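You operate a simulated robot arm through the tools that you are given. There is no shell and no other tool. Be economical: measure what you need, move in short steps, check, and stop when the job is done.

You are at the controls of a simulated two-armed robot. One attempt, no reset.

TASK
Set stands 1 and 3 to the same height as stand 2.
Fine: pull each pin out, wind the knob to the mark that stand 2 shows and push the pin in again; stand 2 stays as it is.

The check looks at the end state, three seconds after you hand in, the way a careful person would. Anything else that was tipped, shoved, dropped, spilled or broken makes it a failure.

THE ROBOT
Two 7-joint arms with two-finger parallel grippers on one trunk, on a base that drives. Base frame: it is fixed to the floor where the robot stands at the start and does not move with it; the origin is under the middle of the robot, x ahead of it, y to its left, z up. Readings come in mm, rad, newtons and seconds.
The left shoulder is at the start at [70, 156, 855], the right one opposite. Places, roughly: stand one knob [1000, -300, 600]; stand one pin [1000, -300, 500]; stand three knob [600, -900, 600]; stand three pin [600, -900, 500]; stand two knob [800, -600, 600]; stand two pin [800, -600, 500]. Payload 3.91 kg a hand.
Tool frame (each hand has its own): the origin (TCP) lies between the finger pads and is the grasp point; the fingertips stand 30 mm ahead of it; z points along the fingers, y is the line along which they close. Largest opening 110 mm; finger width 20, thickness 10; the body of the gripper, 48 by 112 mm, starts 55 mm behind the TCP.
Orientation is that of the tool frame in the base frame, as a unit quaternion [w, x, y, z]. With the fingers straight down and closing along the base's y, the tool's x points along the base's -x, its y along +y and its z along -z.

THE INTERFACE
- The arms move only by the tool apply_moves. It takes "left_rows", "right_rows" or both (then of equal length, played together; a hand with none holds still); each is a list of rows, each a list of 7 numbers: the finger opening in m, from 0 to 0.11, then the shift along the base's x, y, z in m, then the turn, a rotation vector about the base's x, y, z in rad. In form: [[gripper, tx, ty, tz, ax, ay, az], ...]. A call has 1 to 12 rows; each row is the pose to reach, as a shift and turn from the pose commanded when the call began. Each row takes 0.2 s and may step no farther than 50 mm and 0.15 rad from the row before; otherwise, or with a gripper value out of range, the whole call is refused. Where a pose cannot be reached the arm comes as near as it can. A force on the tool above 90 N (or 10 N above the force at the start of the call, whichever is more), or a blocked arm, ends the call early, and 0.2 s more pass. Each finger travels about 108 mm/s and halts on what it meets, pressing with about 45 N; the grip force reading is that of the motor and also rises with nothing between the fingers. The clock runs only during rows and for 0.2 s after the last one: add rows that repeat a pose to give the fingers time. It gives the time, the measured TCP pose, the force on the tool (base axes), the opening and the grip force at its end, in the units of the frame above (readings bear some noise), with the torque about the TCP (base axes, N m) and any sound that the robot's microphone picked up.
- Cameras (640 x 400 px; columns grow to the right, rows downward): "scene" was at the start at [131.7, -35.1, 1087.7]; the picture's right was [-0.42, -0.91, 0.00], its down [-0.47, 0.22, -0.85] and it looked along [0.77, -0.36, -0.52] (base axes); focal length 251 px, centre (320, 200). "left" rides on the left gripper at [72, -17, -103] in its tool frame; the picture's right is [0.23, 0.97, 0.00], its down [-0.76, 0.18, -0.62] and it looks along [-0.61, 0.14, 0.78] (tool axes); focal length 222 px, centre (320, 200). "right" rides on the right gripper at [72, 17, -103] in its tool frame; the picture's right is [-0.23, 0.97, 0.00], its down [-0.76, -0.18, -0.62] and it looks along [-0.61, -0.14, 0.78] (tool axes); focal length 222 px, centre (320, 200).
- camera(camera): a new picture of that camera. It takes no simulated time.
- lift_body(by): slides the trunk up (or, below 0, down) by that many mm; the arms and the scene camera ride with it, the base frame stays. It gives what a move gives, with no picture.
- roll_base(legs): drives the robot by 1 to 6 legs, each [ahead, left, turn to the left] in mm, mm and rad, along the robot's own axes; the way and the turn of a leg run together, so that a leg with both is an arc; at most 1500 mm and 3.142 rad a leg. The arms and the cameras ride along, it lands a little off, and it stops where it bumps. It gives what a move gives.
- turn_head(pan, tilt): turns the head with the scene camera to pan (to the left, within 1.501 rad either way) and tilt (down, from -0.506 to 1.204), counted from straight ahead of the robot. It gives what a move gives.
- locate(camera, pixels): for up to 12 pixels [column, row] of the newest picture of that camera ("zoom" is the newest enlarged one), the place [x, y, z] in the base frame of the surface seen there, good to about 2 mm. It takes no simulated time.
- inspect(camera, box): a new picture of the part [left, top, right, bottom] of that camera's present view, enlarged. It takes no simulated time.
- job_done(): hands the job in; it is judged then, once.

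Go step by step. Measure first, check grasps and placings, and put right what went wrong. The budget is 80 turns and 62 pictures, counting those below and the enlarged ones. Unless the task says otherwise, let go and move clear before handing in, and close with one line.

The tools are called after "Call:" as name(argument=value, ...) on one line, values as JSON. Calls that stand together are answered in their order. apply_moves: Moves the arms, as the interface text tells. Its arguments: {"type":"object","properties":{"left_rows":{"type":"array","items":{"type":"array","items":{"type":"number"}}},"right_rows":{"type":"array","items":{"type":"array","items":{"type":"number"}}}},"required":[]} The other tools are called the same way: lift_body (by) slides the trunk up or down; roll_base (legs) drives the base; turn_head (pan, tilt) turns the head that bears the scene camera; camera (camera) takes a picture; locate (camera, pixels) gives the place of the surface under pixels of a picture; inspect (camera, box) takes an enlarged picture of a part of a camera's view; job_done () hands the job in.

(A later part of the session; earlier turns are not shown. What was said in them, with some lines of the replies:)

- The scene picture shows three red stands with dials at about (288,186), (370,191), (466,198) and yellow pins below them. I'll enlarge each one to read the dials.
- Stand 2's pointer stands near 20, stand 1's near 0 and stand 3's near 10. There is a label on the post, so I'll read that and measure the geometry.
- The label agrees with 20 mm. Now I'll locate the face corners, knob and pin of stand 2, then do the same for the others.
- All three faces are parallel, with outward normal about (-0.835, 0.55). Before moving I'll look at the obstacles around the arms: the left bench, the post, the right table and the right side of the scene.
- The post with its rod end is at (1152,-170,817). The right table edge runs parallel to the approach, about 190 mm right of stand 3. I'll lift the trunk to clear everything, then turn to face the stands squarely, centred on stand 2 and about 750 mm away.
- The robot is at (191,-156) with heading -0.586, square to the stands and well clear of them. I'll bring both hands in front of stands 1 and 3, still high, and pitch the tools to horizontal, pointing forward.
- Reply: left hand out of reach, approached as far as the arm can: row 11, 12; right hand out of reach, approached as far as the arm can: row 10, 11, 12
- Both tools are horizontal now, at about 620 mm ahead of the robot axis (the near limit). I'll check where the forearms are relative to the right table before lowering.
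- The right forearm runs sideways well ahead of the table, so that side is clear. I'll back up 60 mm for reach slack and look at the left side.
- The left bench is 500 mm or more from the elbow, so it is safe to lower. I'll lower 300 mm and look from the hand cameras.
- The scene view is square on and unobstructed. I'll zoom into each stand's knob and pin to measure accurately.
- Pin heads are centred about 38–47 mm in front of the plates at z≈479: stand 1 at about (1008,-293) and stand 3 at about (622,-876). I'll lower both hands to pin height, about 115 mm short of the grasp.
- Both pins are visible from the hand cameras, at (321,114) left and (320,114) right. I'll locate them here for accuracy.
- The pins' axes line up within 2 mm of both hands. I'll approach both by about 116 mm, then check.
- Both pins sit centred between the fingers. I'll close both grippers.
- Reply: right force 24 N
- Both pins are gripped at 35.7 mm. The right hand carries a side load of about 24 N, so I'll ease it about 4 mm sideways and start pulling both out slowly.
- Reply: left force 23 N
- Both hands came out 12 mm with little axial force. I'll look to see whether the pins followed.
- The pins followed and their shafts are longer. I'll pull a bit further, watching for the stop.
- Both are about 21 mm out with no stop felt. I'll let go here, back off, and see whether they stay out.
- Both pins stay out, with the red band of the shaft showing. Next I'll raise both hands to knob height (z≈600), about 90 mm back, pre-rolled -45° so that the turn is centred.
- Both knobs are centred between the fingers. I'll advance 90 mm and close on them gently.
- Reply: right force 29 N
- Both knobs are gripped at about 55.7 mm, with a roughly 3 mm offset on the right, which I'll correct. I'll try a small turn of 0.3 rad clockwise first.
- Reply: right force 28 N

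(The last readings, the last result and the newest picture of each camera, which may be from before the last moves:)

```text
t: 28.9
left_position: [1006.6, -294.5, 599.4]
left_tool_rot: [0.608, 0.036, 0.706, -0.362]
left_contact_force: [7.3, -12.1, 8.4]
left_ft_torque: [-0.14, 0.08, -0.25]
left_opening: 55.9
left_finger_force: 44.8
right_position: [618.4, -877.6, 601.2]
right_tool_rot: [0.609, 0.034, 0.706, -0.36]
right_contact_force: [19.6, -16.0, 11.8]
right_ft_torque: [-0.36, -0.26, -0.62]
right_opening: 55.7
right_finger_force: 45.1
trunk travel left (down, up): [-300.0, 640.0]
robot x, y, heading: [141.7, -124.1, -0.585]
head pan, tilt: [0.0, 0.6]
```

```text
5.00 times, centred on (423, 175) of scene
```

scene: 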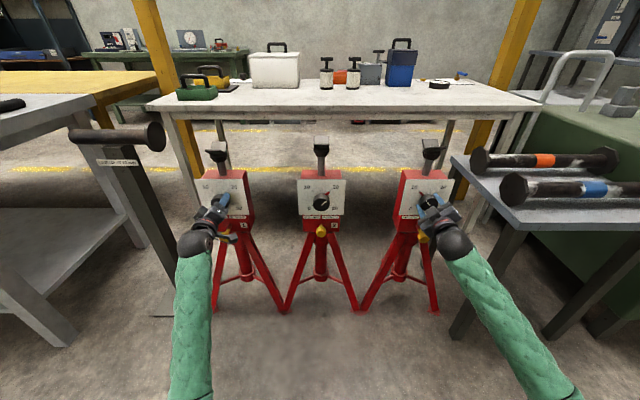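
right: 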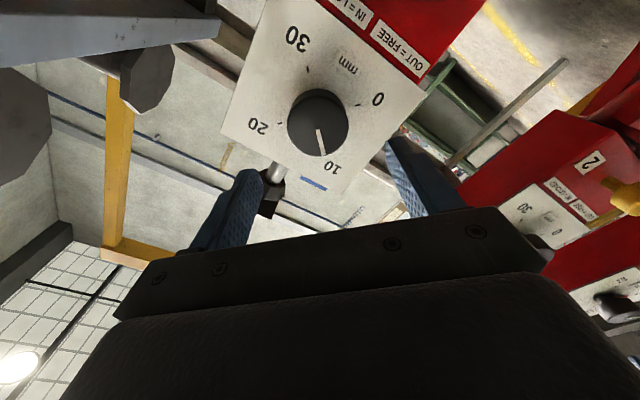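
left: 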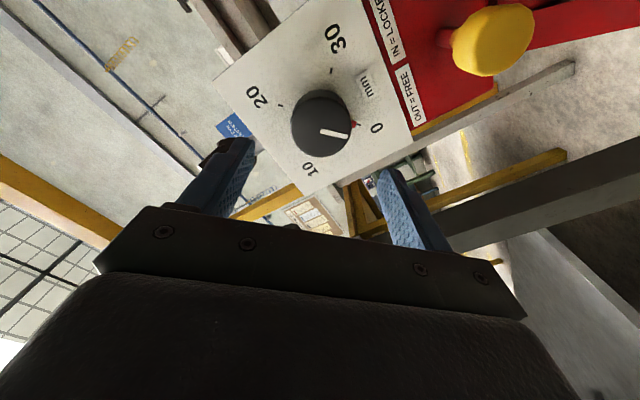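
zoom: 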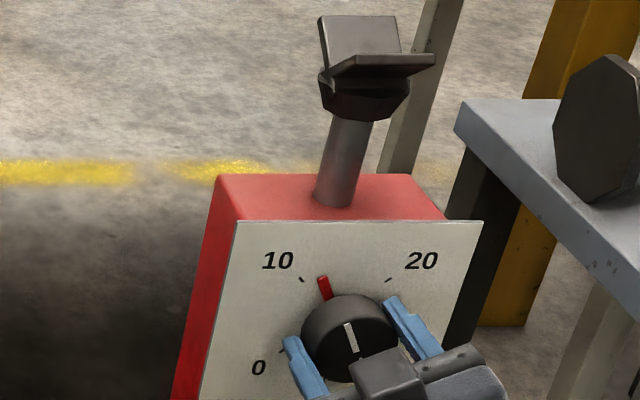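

Stand 3's pointer has turned off 10, so it is free. I'll ease the small axial pull and continue turning to 90° in total.

Call:
apply_moves(left_rows=[[0.04, 0.0008, -0.0006, 0, 0, 0, 0], [0.04, 0.0008, -0.0006, 0, 0.1177, -0.0779, 0], [0.04, 0.0008, -0.0006, 0, 0.2354, -0.1558, 0], [0.04, 0.0008, -0.0006, 0, 0.353, -0.2337, 0], [0.04, 0.0008, -0.0006, 0, 0.4707, -0.3116, 0], [0.04, 0.0008, -0.0006, 0, 0.5884, -0.3895, 0], [0.04, 0.0008, -0.0006, 0, 0.7061, -0.4674, 0], [0.04, 0.0008, -0.0006, 0, 0.8237, -0.5453, 0], [0.04, 0.0008, -0.0006, 0, 0.9414, -0.6232, 0], [0.04, 0.0008, -0.0006, 0, 1.0591, -0.701, 0], [0.04, 0.0008, -0.0006, 0, 1.0591, -0.701, 0]], right_rows=[[0.04, 0.0017, -0.0011, 0, 0, 0, 0], [0.04, 0.0017, -0.0011, 0, 0.1177, -0.0779, 0], [0.04, 0.0017, -0.0011, 0, 0.2354, -0.1558, 0], [0.04, 0.0017, -0.0011, 0, 0.353, -0.2337, 0], [0.04, 0.0017, -0.0011, 0, 0.4707, -0.3116, 0], [0.04, 0.0017, -0.0011, 0, 0.5884, -0.3895, 0], [0.04, 0.0017, -0.0011, 0, 0.7061, -0.4674, 0], [0.04, 0.0017, -0.0011, 0, 0.8237, -0.5453, 0], [0.04, 0.0017, -0.0011, 0, 0.9414, -0.6232, 0], [0.04, 0.0017, -0.0011, 0, 1.0591, -0.701, 0], [0.04, 0.0017, -0.0011, 0, 1.0591, -0.701, 0]])

Call:
inspect(camera="scene", box=[391, 155, 455, 235])

Call:
inspect(camera="scene", box=[196, 155, 260, 235])

```text
t: 31.3
left_position: [1006.4, -293.3, 601.0]
left_tool_rot: [0.703, 0.447, 0.548, 0.071]
left_contact_force: [-9.4, 40.5, -2.6]
left_ft_torque: [-0.03, -0.07, -0.09]
left_opening: 55.9
left_finger_force: 44.7
right_position: [619.2, -879.3, 601.4]
right_tool_rot: [0.704, 0.447, 0.548, 0.07]
right_contact_force: [-43.5, -21.6, -11.7]
right_ft_torque: [0.0, 0.04, -0.41]
right_opening: 55.6
right_finger_force: 44.9
trunk travel left (down, up): [-300.0, 640.0]
robot x, y, heading: [138.3, -123.8, -0.582]
head pan, tilt: [0.0, 0.6]
```

```text
5.00 times, centred on (423, 195) of scene
```

zoom: 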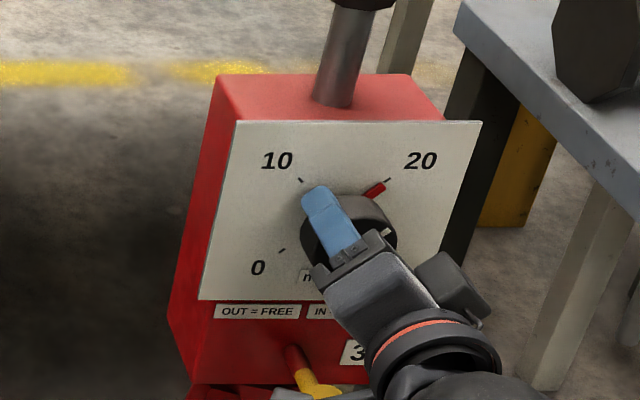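

```text
5.00 times, centred on (228, 195) of scene
```

zoom: 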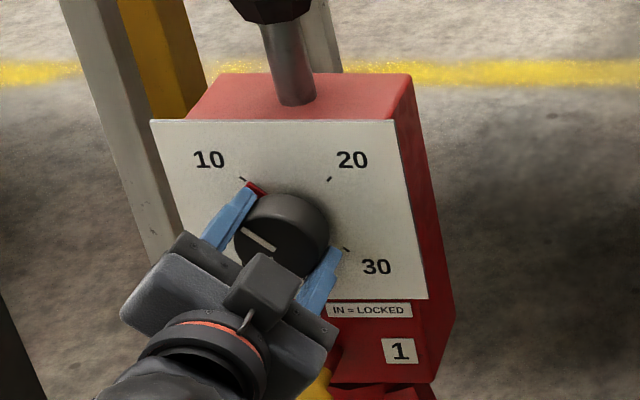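

Stand 3's pointer now lines up with the 20 tick, and stand 1's with 10. I'll relieve the side loads, release both and back off to check.

Call:
apply_moves(left_rows=[[0.04, 0, 0.0036, 0, 0, 0, 0], [0.085, 0, 0.0036, 0, 0, 0, 0], [0.085, 0, 0.0036, 0, 0, 0, 0], [0.085, -0.0334, 0.0257, 0, 0, 0, 0], [0.085, -0.0626, 0.045, 0, 0, 0, 0], [0.085, -0.0626, 0.045, 0, 0, 0, 0]], right_rows=[[0.04, -0.0039, -0.0022, 0, 0, 0, 0], [0.085, -0.0039, -0.0022, 0, 0, 0, 0], [0.085, -0.0039, -0.0022, 0, 0, 0, 0], [0.085, -0.0373, 0.0199, 0, 0, 0, 0], [0.085, -0.0665, 0.0392, 0, 0, 0, 0], [0.085, -0.0665, 0.0392, 0, 0, 0, 0]])

Call:
inspect(camera="scene", box=[391, 155, 455, 235])

Call:
camera(camera="right")

Call:
camera(camera="left")

```text
t: 32.7
left_position: [943.4, -249.1, 597.9]
left_tool_rot: [0.704, 0.447, 0.548, 0.069]
left_contact_force: [-0.3, -0.3, 0.0]
left_ft_torque: [0.05, 0.02, 0.03]
left_opening: 84.9
left_finger_force: 0.0
right_position: [554.9, -838.3, 600.2]
right_tool_rot: [0.703, 0.447, 0.548, 0.069]
right_contact_force: [0.6, -0.2, -0.5]
right_ft_torque: [0.0, 0.03, 0.01]
right_opening: 84.9
right_finger_force: 0.2
trunk travel left (down, up): [-300.0, 640.0]
robot x, y, heading: [140.3, -128.2, -0.585]
head pan, tilt: [0.0, 0.6]
```

```text
5.00 times, centred on (423, 195) of scene
```

zoom: 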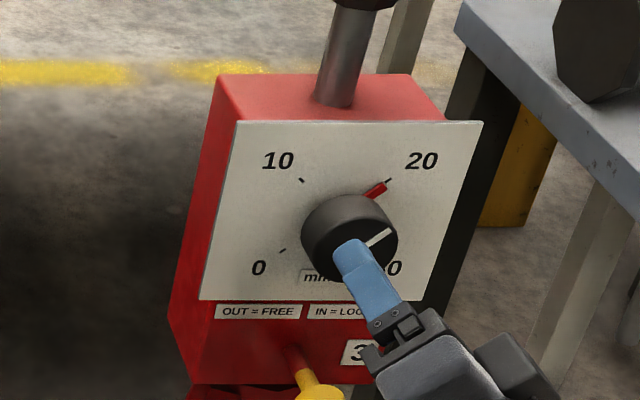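

```text
26 pictures are left
```

right: 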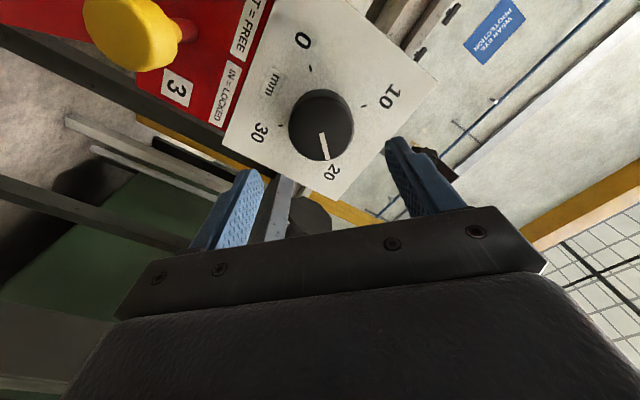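

```text
25 pictures are left
```

left: 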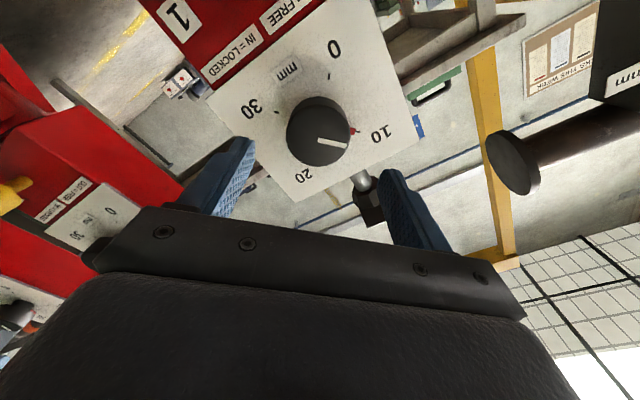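

Stand 3 reads 20 in both views. Next the left hand rolls back -90° for a second grip on stand 1, while the right hand backs off, rolls level and goes down in front of pin 3. I'll also measure stand 3's pointer.

Call:
locate(camera="zoom", pixels=[[383, 185], [374, 192], [389, 180], [302, 181], [282, 250], [368, 248], [389, 232]])

Call:
apply_moves(left_rows=[[0.085, 0, 0, 0, -0.1191, 0.0788, 0], [0.085, 0, 0, 0, -0.2382, 0.1577, 0], [0.085, 0, 0, 0, -0.3573, 0.2365, 0], [0.085, 0, 0, 0, -0.4764, 0.3153, 0], [0.085, 0, 0, 0, -0.5955, 0.3942, 0], [0.085, 0, 0, 0, -0.7146, 0.473, 0], [0.085, 0, 0, 0, -0.8337, 0.5518, 0], [0.085, 0, 0, 0, -0.9528, 0.6307, 0], [0.085, 0, 0, 0, -1.0719, 0.7095, 0], [0.085, 0, 0, 0, -1.191, 0.7883, 0], [0.085, 0, 0, 0, -1.31, 0.867, 0], [0.085, 0, 0, 0, -1.31, 0.867, 0]], right_rows=[[0.07, -0.0295, 0.0248, 0, 0, 0, 0], [0.07, -0.0295, 0.0248, -0.02, -0.1091, 0.0722, 0], [0.07, -0.0295, 0.0248, -0.04, -0.2182, 0.1444, 0], [0.07, -0.0295, 0.0248, -0.06, -0.3274, 0.2167, 0], [0.07, -0.0295, 0.0248, -0.08, -0.4365, 0.2889, 0], [0.07, -0.0295, 0.0248, -0.1, -0.5456, 0.3611, 0], [0.07, -0.0295, 0.0248, -0.123, -0.6547, 0.4333, 0], [0.07, -0.0295, 0.0248, -0.123, -0.6547, 0.4333, 0], [0.07, -0.0295, 0.0248, -0.123, -0.6547, 0.4333, 0], [0.07, -0.0295, 0.0248, -0.123, -0.6547, 0.4333, 0], [0.07, -0.0295, 0.0248, -0.123, -0.6547, 0.4333, 0], [0.07, -0.0295, 0.0248, -0.123, -0.6547, 0.4333, 0]])

Call:
inspect(camera="scene", box=[396, 170, 444, 230])

```text
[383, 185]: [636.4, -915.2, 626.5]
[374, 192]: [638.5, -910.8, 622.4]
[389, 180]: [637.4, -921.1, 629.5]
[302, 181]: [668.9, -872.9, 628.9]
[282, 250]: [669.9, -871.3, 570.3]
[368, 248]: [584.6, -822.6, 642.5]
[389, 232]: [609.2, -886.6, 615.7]
```

```text
t: 35.3
left_position: [943.7, -249.3, 599.2]
left_tool_rot: [0.546, -0.072, 0.703, -0.45]
left_contact_force: [-0.2, 1.1, -0.3]
left_ft_torque: [0.04, -0.01, -0.02]
left_opening: 85.1
left_finger_force: 0.0
right_position: [523.6, -812.8, 478.0]
right_tool_rot: [0.677, 0.204, 0.677, -0.205]
right_contact_force: [-0.9, 0.3, -0.2]
right_ft_torque: [0.02, -0.04, -0.03]
right_opening: 70.0
right_finger_force: 0.0
trunk travel left (down, up): [-300.0, 640.0]
robot x, y, heading: [142.6, -122.8, -0.579]
head pan, tilt: [0.0, 0.6]
```

```text
6.67 times, centred on (420, 200) of scene
```

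zoom: 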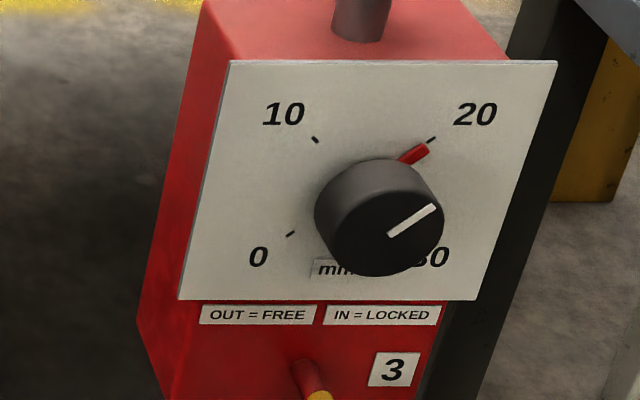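

Stand 3's pointer is on the 20 tick. Now the left hand re-grips knob 1 and the right hand re-grips pin 3 where it was left.

Call:
apply_moves(left_rows=[[0.085, 0.025, -0.018, 0, 0, 0, 0], [0.085, 0.045, -0.032, 0, 0, 0, 0], [0.085, 0.0618, -0.044, 0.0003, 0, 0, 0], [0.085, 0.0618, -0.044, 0.0003, 0, 0, 0], [0.06, 0.0618, -0.044, 0.0003, 0, 0, 0], [0.04, 0.0618, -0.044, 0.0003, 0, 0, 0], [0.04, 0.0618, -0.044, 0.0003, 0, 0, 0]], right_rows=[[0.07, 0.03, -0.02, -0.001, 0, 0, 0], [0.07, 0.06, -0.041, -0.0015, 0, 0, 0], [0.07, 0.0788, -0.0543, -0.0015, 0, 0, 0], [0.07, 0.0788, -0.0543, -0.0015, 0, 0, 0], [0.04, 0.0788, -0.0543, -0.0015, 0, 0, 0], [0.02, 0.0788, -0.0543, -0.0015, 0, 0, 0], [0.02, 0.0788, -0.0543, -0.0015, 0, 0, 0]])

Call:
inspect(camera="scene", box=[296, 170, 344, 230])

Call:
locate(camera="zoom", pixels=[[232, 140], [320, 200], [400, 140]])

```text
t: 36.9
left_position: [1006.7, -295.1, 600.1]
left_tool_rot: [0.546, -0.072, 0.703, -0.449]
left_contact_force: [0.3, -7.6, 4.6]
left_ft_torque: [0.26, 0.38, 0.14]
left_opening: 55.8
left_finger_force: 45.0
right_position: [603.4, -866.6, 477.1]
right_tool_rot: [0.677, 0.203, 0.677, -0.205]
right_contact_force: [5.8, 2.5, -0.3]
right_ft_torque: [-0.05, 0.13, -0.36]
right_opening: 36.0
right_finger_force: 44.8
trunk travel left (down, up): [-300.0, 640.0]
robot x, y, heading: [143.2, -127.3, -0.582]
head pan, tilt: [0.0, 0.6]
```

```text
6.67 times, centred on (320, 200) of scene
```

zoom: 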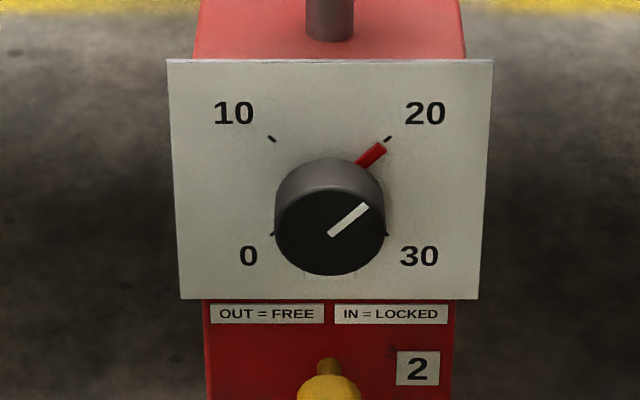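

```text
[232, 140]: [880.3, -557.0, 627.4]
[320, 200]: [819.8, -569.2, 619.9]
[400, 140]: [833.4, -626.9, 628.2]
```

Stand 2 reads exactly 20. Next I'll turn knob 1 another 90° while pushing pin 3 back in by about 21 mm.

Call:
apply_moves(left_rows=[[0.04, 0, 0, 0, 0.1191, -0.0788, 0], [0.04, 0, 0, 0, 0.2382, -0.1577, 0], [0.04, 0, 0, 0, 0.3573, -0.2365, 0], [0.04, 0, 0, 0, 0.4764, -0.3153, 0], [0.04, 0, 0.0005, 0, 0.5955, -0.3942, 0], [0.04, 0, 0.001, 0, 0.7146, -0.473, 0], [0.04, 0, 0.0013, 0, 0.8337, -0.5518, 0], [0.04, 0, 0.0017, 0, 0.9528, -0.6307, 0], [0.04, 0, 0.002, 0, 1.0719, -0.7095, 0], [0.04, 0, 0.0023, 0, 1.191, -0.7883, 0], [0.04, 0, 0.0025, 0, 1.31, -0.867, 0], [0.04, 0, 0.0025, 0, 1.31, -0.867, 0]], right_rows=[[0.02, 0.0018, -0.0012, 0, 0, 0, 0], [0.02, 0.0036, -0.0024, 0, 0, 0, 0], [0.02, 0.0054, -0.0036, 0, 0, 0, 0], [0.02, 0.0072, -0.0048, 0, 0, 0, 0], [0.02, 0.009, -0.006, 0, 0, 0, 0], [0.02, 0.0108, -0.0071, 0, 0, 0, 0], [0.02, 0.0126, -0.0083, 0, 0, 0, 0], [0.02, 0.0144, -0.0095, 0, 0, 0, 0], [0.02, 0.0159, -0.0105, 0, 0, 0, 0], [0.02, 0.0167, -0.011, 0, 0, 0, 0], [0.02, 0.0175, -0.0116, 0, 0, 0, 0], [0.02, 0.0175, -0.0116, 0, 0, 0, 0]])

Call:
inspect(camera="scene", box=[391, 165, 455, 245])

Call:
inspect(camera="scene", box=[196, 155, 260, 235])

```text
t: 39.5
left_position: [1005.5, -291.6, 598.9]
left_tool_rot: [0.703, 0.447, 0.548, 0.069]
left_contact_force: [-4.9, -45.8, -0.5]
left_ft_torque: [-0.5, -0.71, 0.22]
left_opening: 55.9
left_finger_force: 44.5
right_position: [622.0, -878.5, 476.2]
right_tool_rot: [0.677, 0.203, 0.677, -0.205]
right_contact_force: [20.2, 29.0, 8.8]
right_ft_torque: [0.1, -0.3, -0.21]
right_opening: 35.6
right_finger_force: 45.0
trunk travel left (down, up): [-300.0, 640.0]
robot x, y, heading: [141.5, -122.8, -0.581]
head pan, tilt: [0.0, 0.6]
```

```text
5.00 times, centred on (423, 205) of scene
```

zoom: 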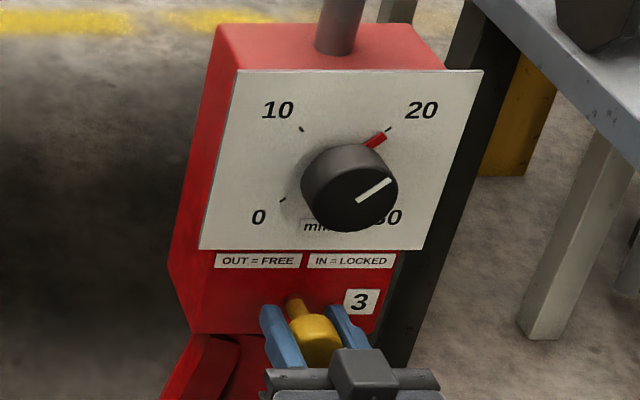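

```text
5.00 times, centred on (228, 195) of scene
```

zoom: 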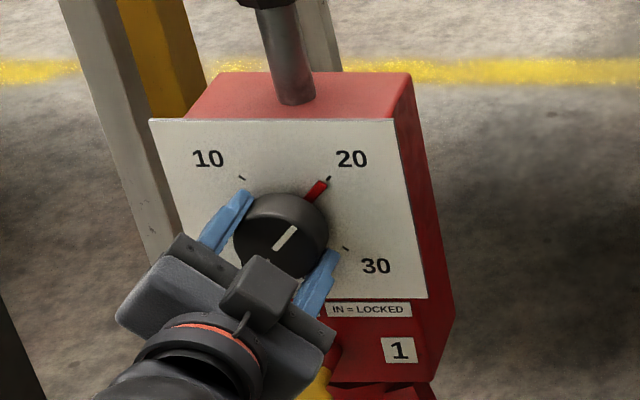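

Stand 1's pointer is on 20 and the stand hasn't moved. Pin 3 looks nearly home, so I'll relieve the side load and push it 4 mm more to feel for the seat while the left hand relieves, releases and retreats.

Call:
apply_moves(left_rows=[[0.04, -0.0005, -0.0044, 0, 0, 0, 0], [0.085, -0.0005, -0.0044, 0, 0, 0, 0], [0.085, -0.0005, -0.0044, 0, 0, 0, 0], [0.085, -0.0339, 0.0177, 0, 0, 0, 0], [0.085, -0.0631, 0.037, 0, 0, 0, 0], [0.085, -0.0965, 0.0591, 0, 0, 0, 0]], right_rows=[[0.02, 0.0022, 0.0033, 0, 0, 0, 0], [0.02, 0.003, 0.0028, 0, 0, 0, 0], [0.02, 0.0038, 0.0022, 0, 0, 0, 0], [0.02, 0.0047, 0.0017, 0, 0, 0, 0], [0.02, 0.0055, 0.0011, 0, 0, 0, 0], [0.02, 0.0055, 0.0011, 0, 0, 0, 0]])

```text
t: 40.9
left_position: [908.1, -233.4, 600.0]
left_tool_rot: [0.704, 0.448, 0.547, 0.069]
left_contact_force: [0.6, 0.0, -0.2]
left_ft_torque: [0.03, 0.01, -0.03]
left_opening: 85.0
left_finger_force: 0.1
right_position: [624.1, -880.4, 476.5]
right_tool_rot: [0.676, 0.205, 0.677, -0.206]
right_contact_force: [-18.5, -30.7, 5.2]
right_ft_torque: [0.06, 0.87, 0.57]
right_opening: 35.7
right_finger_force: 44.8
trunk travel left (down, up): [-300.0, 640.0]
robot x, y, heading: [140.0, -128.2, -0.581]
head pan, tilt: [0.0, 0.6]
```

There is still no axial resistance. I'll keep pushing a little, with the sideways offset split, until it seats.

Call:
apply_moves(right_rows=[[0.02, -0.0012, -0.0018, 0, 0, 0, 0], [0.02, -0.0004, -0.0024, 0, 0, 0, 0], [0.02, 0.0005, -0.0029, 0, 0, 0, 0], [0.02, 0.0013, -0.0035, 0, 0, 0, 0], [0.02, 0.0021, -0.004, 0, 0, 0, 0]])

Call:
inspect(camera="scene", box=[391, 165, 455, 245])

```text
t: 42.1
left_position: [908.1, -232.6, 600.3]
left_tool_rot: [0.704, 0.446, 0.549, 0.069]
left_contact_force: [0.4, -0.1, 0.6]
left_ft_torque: [0.03, 0.01, 0.01]
left_opening: 85.2
left_finger_force: 0.1
right_position: [627.9, -882.5, 477.4]
right_tool_rot: [0.677, 0.203, 0.677, -0.205]
right_contact_force: [-20.1, -32.2, 3.9]
right_ft_torque: [-0.22, -0.45, 0.39]
right_opening: 35.7
right_finger_force: 44.7
trunk travel left (down, up): [-300.0, 640.0]
robot x, y, heading: [142.3, -125.8, -0.584]
head pan, tilt: [0.0, 0.6]
```

```text
5.00 times, centred on (423, 205) of scene
```

zoom: 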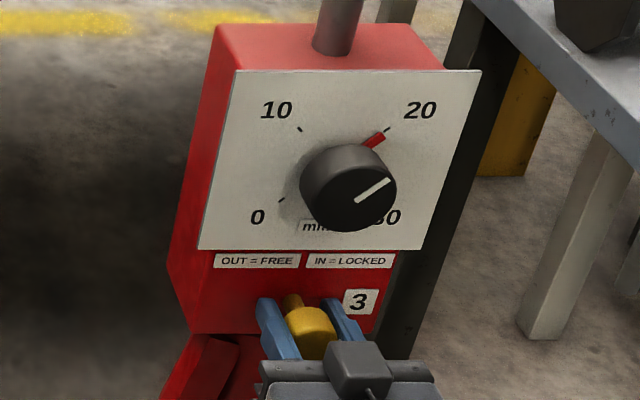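

The pin head is now about where it started (312,333). The fingertips are near the box face, so I'll stop, release and retreat, then compare.

Call:
apply_moves(right_rows=[[0.02, -0.0022, -0.0033, 0, 0, 0, 0], [0.07, -0.0022, -0.0033, 0, 0, 0, 0], [0.07, -0.0022, -0.0033, 0, 0, 0, 0], [0.07, -0.0356, 0.0188, 0, 0, 0, 0], [0.07, -0.069, 0.0409, 0, 0, 0, 0], [0.07, -0.1024, 0.063, 0, 0, 0, 0], [0.07, -0.1024, 0.063, 0, 0, 0, 0]])

Call:
inspect(camera="scene", box=[391, 165, 455, 245])

Call:
locate(camera="zoom", pixels=[[311, 345], [300, 335], [318, 338], [294, 348], [294, 335]])

Call:
inspect(camera="scene", box=[196, 165, 260, 245])

```text
t: 43.7
left_position: [908.6, -232.2, 599.4]
left_tool_rot: [0.703, 0.447, 0.548, 0.068]
left_contact_force: [0.7, -1.0, -0.2]
left_ft_torque: [0.0, 0.04, -0.02]
left_opening: 85.0
left_finger_force: 0.1
right_position: [525.4, -818.0, 476.9]
right_tool_rot: [0.677, 0.204, 0.677, -0.206]
right_contact_force: [-0.1, -0.2, -0.2]
right_ft_torque: [-0.03, 0.01, -0.01]
right_opening: 70.1
right_finger_force: 0.0
trunk travel left (down, up): [-300.0, 640.0]
robot x, y, heading: [140.9, -125.4, -0.584]
head pan, tilt: [0.0, 0.6]
```

```text
5.00 times, centred on (423, 205) of scene
```

zoom: 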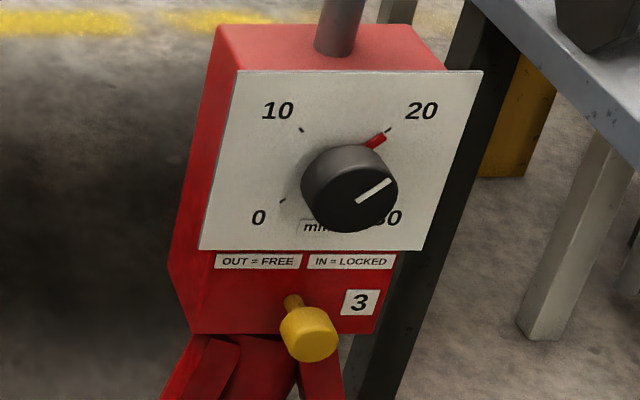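

```text
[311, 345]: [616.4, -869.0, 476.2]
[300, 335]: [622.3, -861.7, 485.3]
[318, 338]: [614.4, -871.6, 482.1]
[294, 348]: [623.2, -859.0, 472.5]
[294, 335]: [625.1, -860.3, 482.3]
```

```text
5.00 times, centred on (228, 205) of scene
```

zoom: 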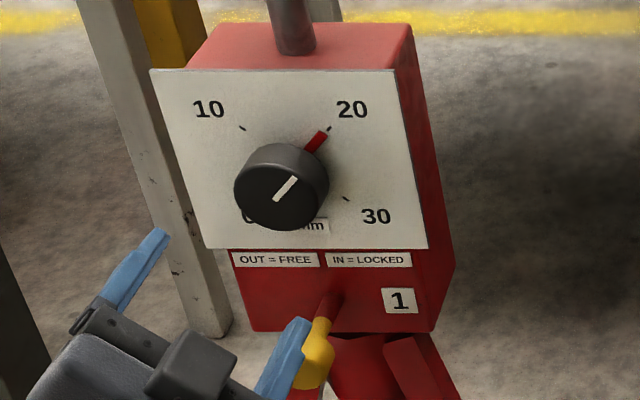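

Stand 1 reads 20. Pin 3 looks within 1–2 mm of its original place, so I'll seat it by pushing the head with closed fingertips. Meanwhile the left hand closes, levels and descends in front of pin 1.

Call:
apply_moves(left_rows=[[0.04, 0.0014, 0.0021, 0, -0.1091, 0.0722, 0], [0, 0.0014, 0.0021, -0.02, -0.2182, 0.1444, 0], [0, 0.0014, 0.0021, -0.045, -0.3274, 0.2167, 0], [0, 0.0014, 0.0021, -0.07, -0.4365, 0.2889, 0], [0, 0.0014, 0.0021, -0.095, -0.5456, 0.3611, 0], [0, 0.0014, 0.0021, -0.1224, -0.6547, 0.4333, 0], [0, 0.0014, 0.0021, -0.1224, -0.6547, 0.4333, 0]], right_rows=[[0.02, 0.0019, 0.0029, 0, 0, 0, 0], [0, 0.0019, 0.0029, 0, 0, 0, 0], [0, 0.0019, 0.0029, 0, 0, 0, 0], [0, 0.0219, -0.0103, 0, 0, 0, 0], [0, 0.0419, -0.0235, 0, 0, 0, 0], [0, 0.0619, -0.0368, 0, 0, 0, 0], [0, 0.0619, -0.0368, 0, 0, 0, 0]])

Call:
camera(camera="right")

Call:
camera(camera="left")

```text
t: 45.3
left_position: [909.7, -228.5, 476.9]
left_tool_rot: [0.677, 0.202, 0.677, -0.206]
left_contact_force: [0.4, -0.4, -0.2]
left_ft_torque: [0.01, 0.02, -0.02]
left_opening: 0.3
left_finger_force: 37.4
right_position: [587.7, -854.1, 476.7]
right_tool_rot: [0.677, 0.203, 0.677, -0.205]
right_contact_force: [0.4, -0.8, -0.3]
right_ft_torque: [-0.02, -0.01, 0.02]
right_opening: 0.0
right_finger_force: 37.8
trunk travel left (down, up): [-300.0, 640.0]
robot x, y, heading: [137.2, -124.3, -0.581]
head pan, tilt: [0.0, 0.6]
```

```text
17 pictures are left
```

right: 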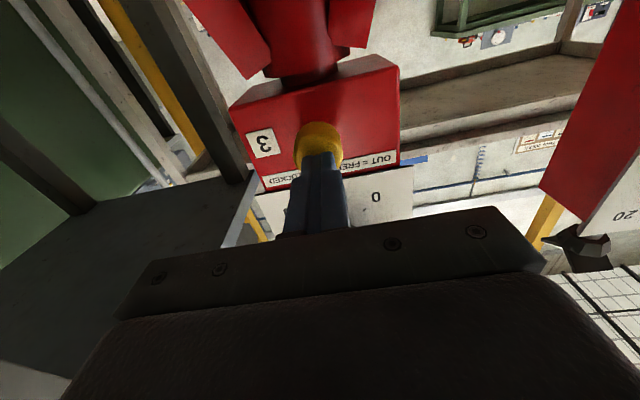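

```text
16 pictures are left
```

left: 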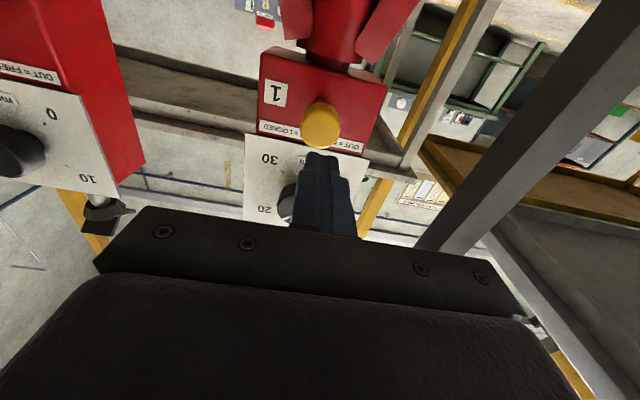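

The right fingertips are just at pin 3's head. I'll push in 1 mm steps until I feel resistance, while the left advances to near pin 1's head.

Call:
apply_moves(left_rows=[[0, 0.006, -0.004, 0, 0, 0, 0], [0, 0.012, -0.008, 0, 0, 0, 0], [0, 0.018, -0.012, 0, 0, 0, 0], [0, 0.024, -0.016, 0, 0, 0, 0], [0, 0.03, -0.02, 0, 0, 0, 0], [0, 0.0367, -0.0243, 0, 0, 0, 0]], right_rows=[[0, 0.0017, -0.0011, 0, 0, 0, 0], [0, 0.0025, -0.0017, 0, 0, 0, 0], [0, 0.0033, -0.0022, 0, 0, 0, 0], [0, 0.0042, -0.0028, 0, 0, 0, 0], [0, 0.005, -0.0033, 0, 0, 0, 0], [0, 0.0058, -0.0039, 0, 0, 0, 0]])

```text
t: 46.7
left_position: [945.1, -255.1, 478.4]
left_tool_rot: [0.677, 0.203, 0.676, -0.206]
left_contact_force: [1.0, 0.1, 0.3]
left_ft_torque: [-0.02, 0.02, 0.02]
left_opening: 0.1
left_finger_force: 37.1
right_position: [591.6, -857.4, 475.9]
right_tool_rot: [0.677, 0.205, 0.677, -0.205]
right_contact_force: [-58.0, 48.9, -5.2]
right_ft_torque: [-0.14, 0.24, 0.27]
right_opening: 0.0
right_finger_force: 37.7
trunk travel left (down, up): [-300.0, 640.0]
robot x, y, heading: [142.0, -120.5, -0.577]
head pan, tilt: [0.0, 0.6]
```

Pin 3 meets a hard stop (75 N) with its head front at the original 43.6 mm, so it is seated. I'll retreat the right hand and push pin 1 in the same way.

Call:
apply_moves(left_rows=[[0, 0.0033, -0.0022, 0, 0, 0, 0], [0, 0.0067, -0.0044, 0, 0, 0, 0], [0, 0.01, -0.0066, 0, 0, 0, 0], [0, 0.0133, -0.0088, 0, 0, 0, 0], [0, 0.0167, -0.011, 0, 0, 0, 0], [0, 0.02, -0.0132, 0, 0, 0, 0], [0, 0.0234, -0.0155, 0, 0, 0, 0], [0, 0.0267, -0.0177, 0, 0, 0, 0], [0, 0.0288, -0.019, 0, 0, 0, 0], [0, 0.03, -0.0199, 0, 0, 0, 0], [0, 0.031, -0.0206, 0, 0, 0, 0], [0, 0.0321, -0.0213, 0, 0, 0, 0]], right_rows=[[0, -0.01, 0.0066, 0, 0, 0, 0], [0, -0.025, 0.0165, 0, 0, 0, 0], [0, -0.05, 0.033, 0, 0, 0, 0], [0, -0.075, 0.0497, 0, 0, 0, 0], [0, -0.075, 0.0497, 0, 0, 0, 0], [0, -0.075, 0.0497, 0, 0, 0, 0], [0, -0.075, 0.0497, 0, 0, 0, 0], [0, -0.075, 0.0497, 0, 0, 0, 0], [0, -0.075, 0.0497, 0, 0, 0, 0], [0, -0.075, 0.0497, 0, 0, 0, 0], [0, -0.075, 0.0497, 0, 0, 0, 0], [0, -0.075, 0.0497, 0, 0, 0, 0]])

```text
t: 49.3
left_position: [978.1, -274.3, 476.7]
left_tool_rot: [0.676, 0.203, 0.677, -0.206]
left_contact_force: [-30.7, 15.8, -2.4]
left_ft_torque: [0.21, -0.06, -0.1]
left_opening: 0.0
left_finger_force: 37.8
right_position: [518.0, -810.5, 477.5]
right_tool_rot: [0.677, 0.202, 0.677, -0.204]
right_contact_force: [1.1, 0.1, -0.2]
right_ft_torque: [0.02, 0.02, 0.01]
right_opening: 0.3
right_finger_force: 37.1
trunk travel left (down, up): [-300.0, 640.0]
robot x, y, heading: [137.3, -119.9, -0.583]
head pan, tilt: [0.0, 0.6]
```

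There is now 34 N of resistance at 73.5, the same depth as pin 3's stop. I'll push 2 mm more to confirm, then retreat.

Call:
apply_moves(left_rows=[[0, 0.0008, -0.0006, 0, 0, 0, 0], [0, 0.0017, -0.0011, 0, 0, 0, 0], [0, 0.0017, -0.0011, 0, 0, 0, 0]])

Call:
apply_moves(left_rows=[[0, -0.01, 0.0066, 0, 0, 0, 0], [0, -0.025, 0.0165, 0, 0, 0, 0], [0, -0.05, 0.033, 0, 0, 0, 0], [0, -0.083, 0.055, 0, 0, 0, 0], [0, -0.1, 0.0663, 0, 0, 0, 0]])

Call:
camera(camera="scene")

Call:
inspect(camera="scene", box=[196, 165, 260, 245])

Call:
inspect(camera="scene", box=[391, 165, 455, 245])

```text
t: 50.0
left_position: [977.6, -274.5, 476.9]
left_tool_rot: [0.676, 0.203, 0.677, -0.207]
left_contact_force: [-17.9, 9.8, 5.9]
left_ft_torque: [-0.07, -0.16, -0.07]
left_opening: 0.0
left_finger_force: 37.8
right_position: [518.2, -809.3, 477.6]
right_tool_rot: [0.678, 0.203, 0.676, -0.205]
right_contact_force: [-0.2, -0.6, 0.1]
right_ft_torque: [0.0, -0.02, 0.02]
right_opening: 0.1
right_finger_force: 37.7
trunk travel left (down, up): [-300.0, 640.0]
robot x, y, heading: [140.7, -124.7, -0.581]
head pan, tilt: [0.0, 0.6]
stopped in row 3 (left hand): the force on the tool passed its limit at 92 N (the readings are from after the stop); the commanded pose is now the measured one
```

```text
t: 51.2
left_position: [878.3, -207.8, 475.6]
left_tool_rot: [0.676, 0.203, 0.678, -0.206]
left_contact_force: [-0.4, 0.8, -0.2]
left_ft_torque: [0.0, 0.03, -0.03]
left_opening: 0.0
left_finger_force: 37.3
right_position: [518.3, -810.1, 478.0]
right_tool_rot: [0.677, 0.203, 0.677, -0.204]
right_contact_force: [0.2, -0.2, -0.4]
right_ft_torque: [-0.05, -0.01, 0.02]
right_opening: 0.0
right_finger_force: 37.8
trunk travel left (down, up): [-300.0, 640.0]
robot x, y, heading: [141.6, -126.3, -0.581]
head pan, tilt: [0.0, 0.6]
```

```text
15 pictures are left
```

scene: 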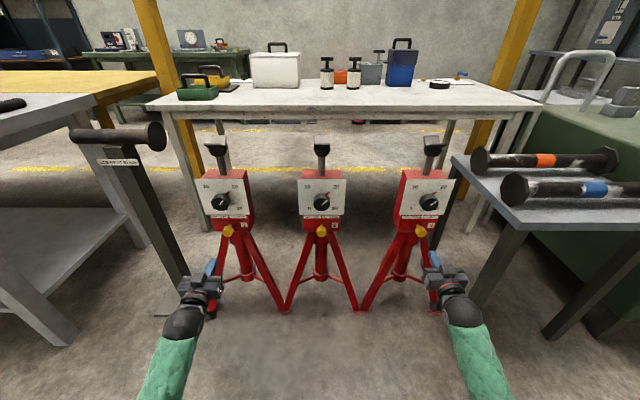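

```text
5.00 times, centred on (228, 205) of scene
```

zoom: 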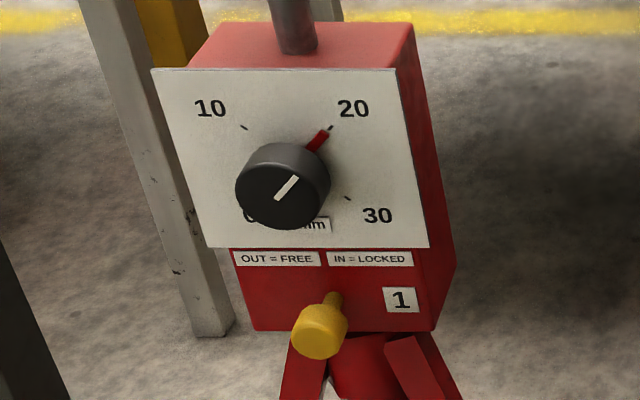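

```text
5.00 times, centred on (423, 205) of scene
```

zoom: 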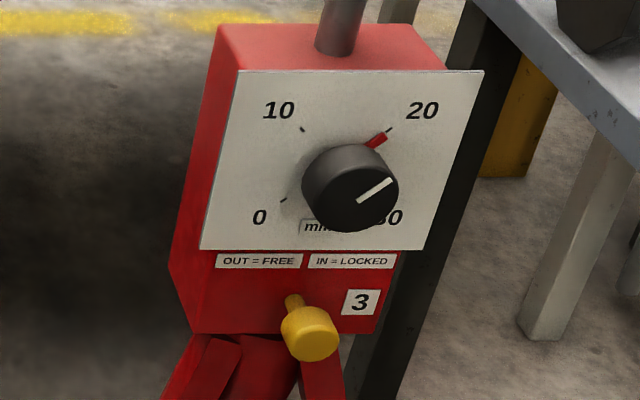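

Both pins match their original seated look and both pointers sit on 20. As a last check I'll compare the saddle heights of the three stands.

Call:
inspect(camera="scene", box=[200, 130, 240, 190])

Call:
inspect(camera="scene", box=[302, 130, 342, 190])

Call:
inspect(camera="scene", box=[412, 130, 452, 190])

```text
6.67 times, centred on (220, 160) of scene
```

zoom: 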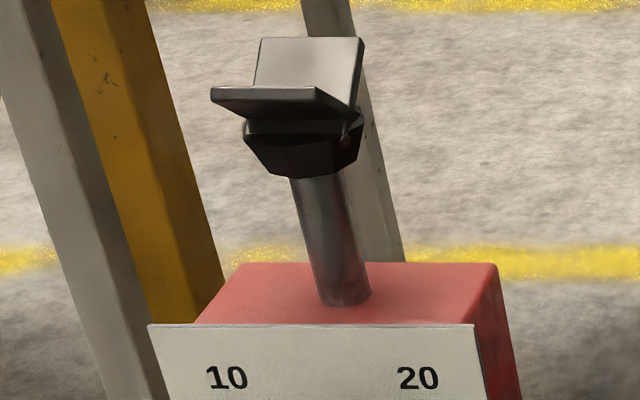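

```text
6.67 times, centred on (322, 160) of scene
```

zoom: 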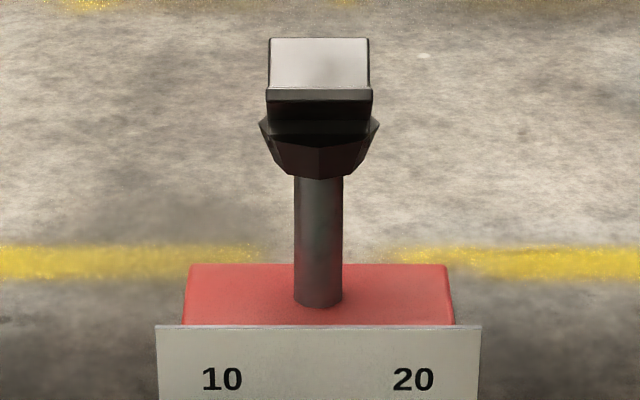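

```text
6.67 times, centred on (432, 160) of scene
```

zoom: 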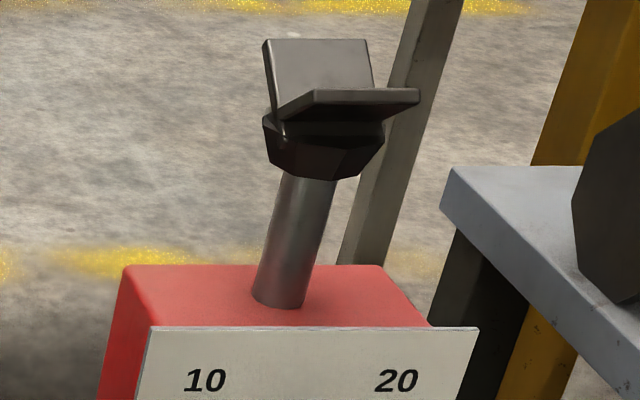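

The saddle top-to-plate distances match (287, 287 and 288 px). Both pins are seated and the hands are clear, so I'm handing in.

Call:
job_done()

```text
The job is handed in.
```

I set stands 1 and 3 to the 20 mm mark that stand 2 shows, pushed both pins back in to their stops, and left stand 2 untouched.
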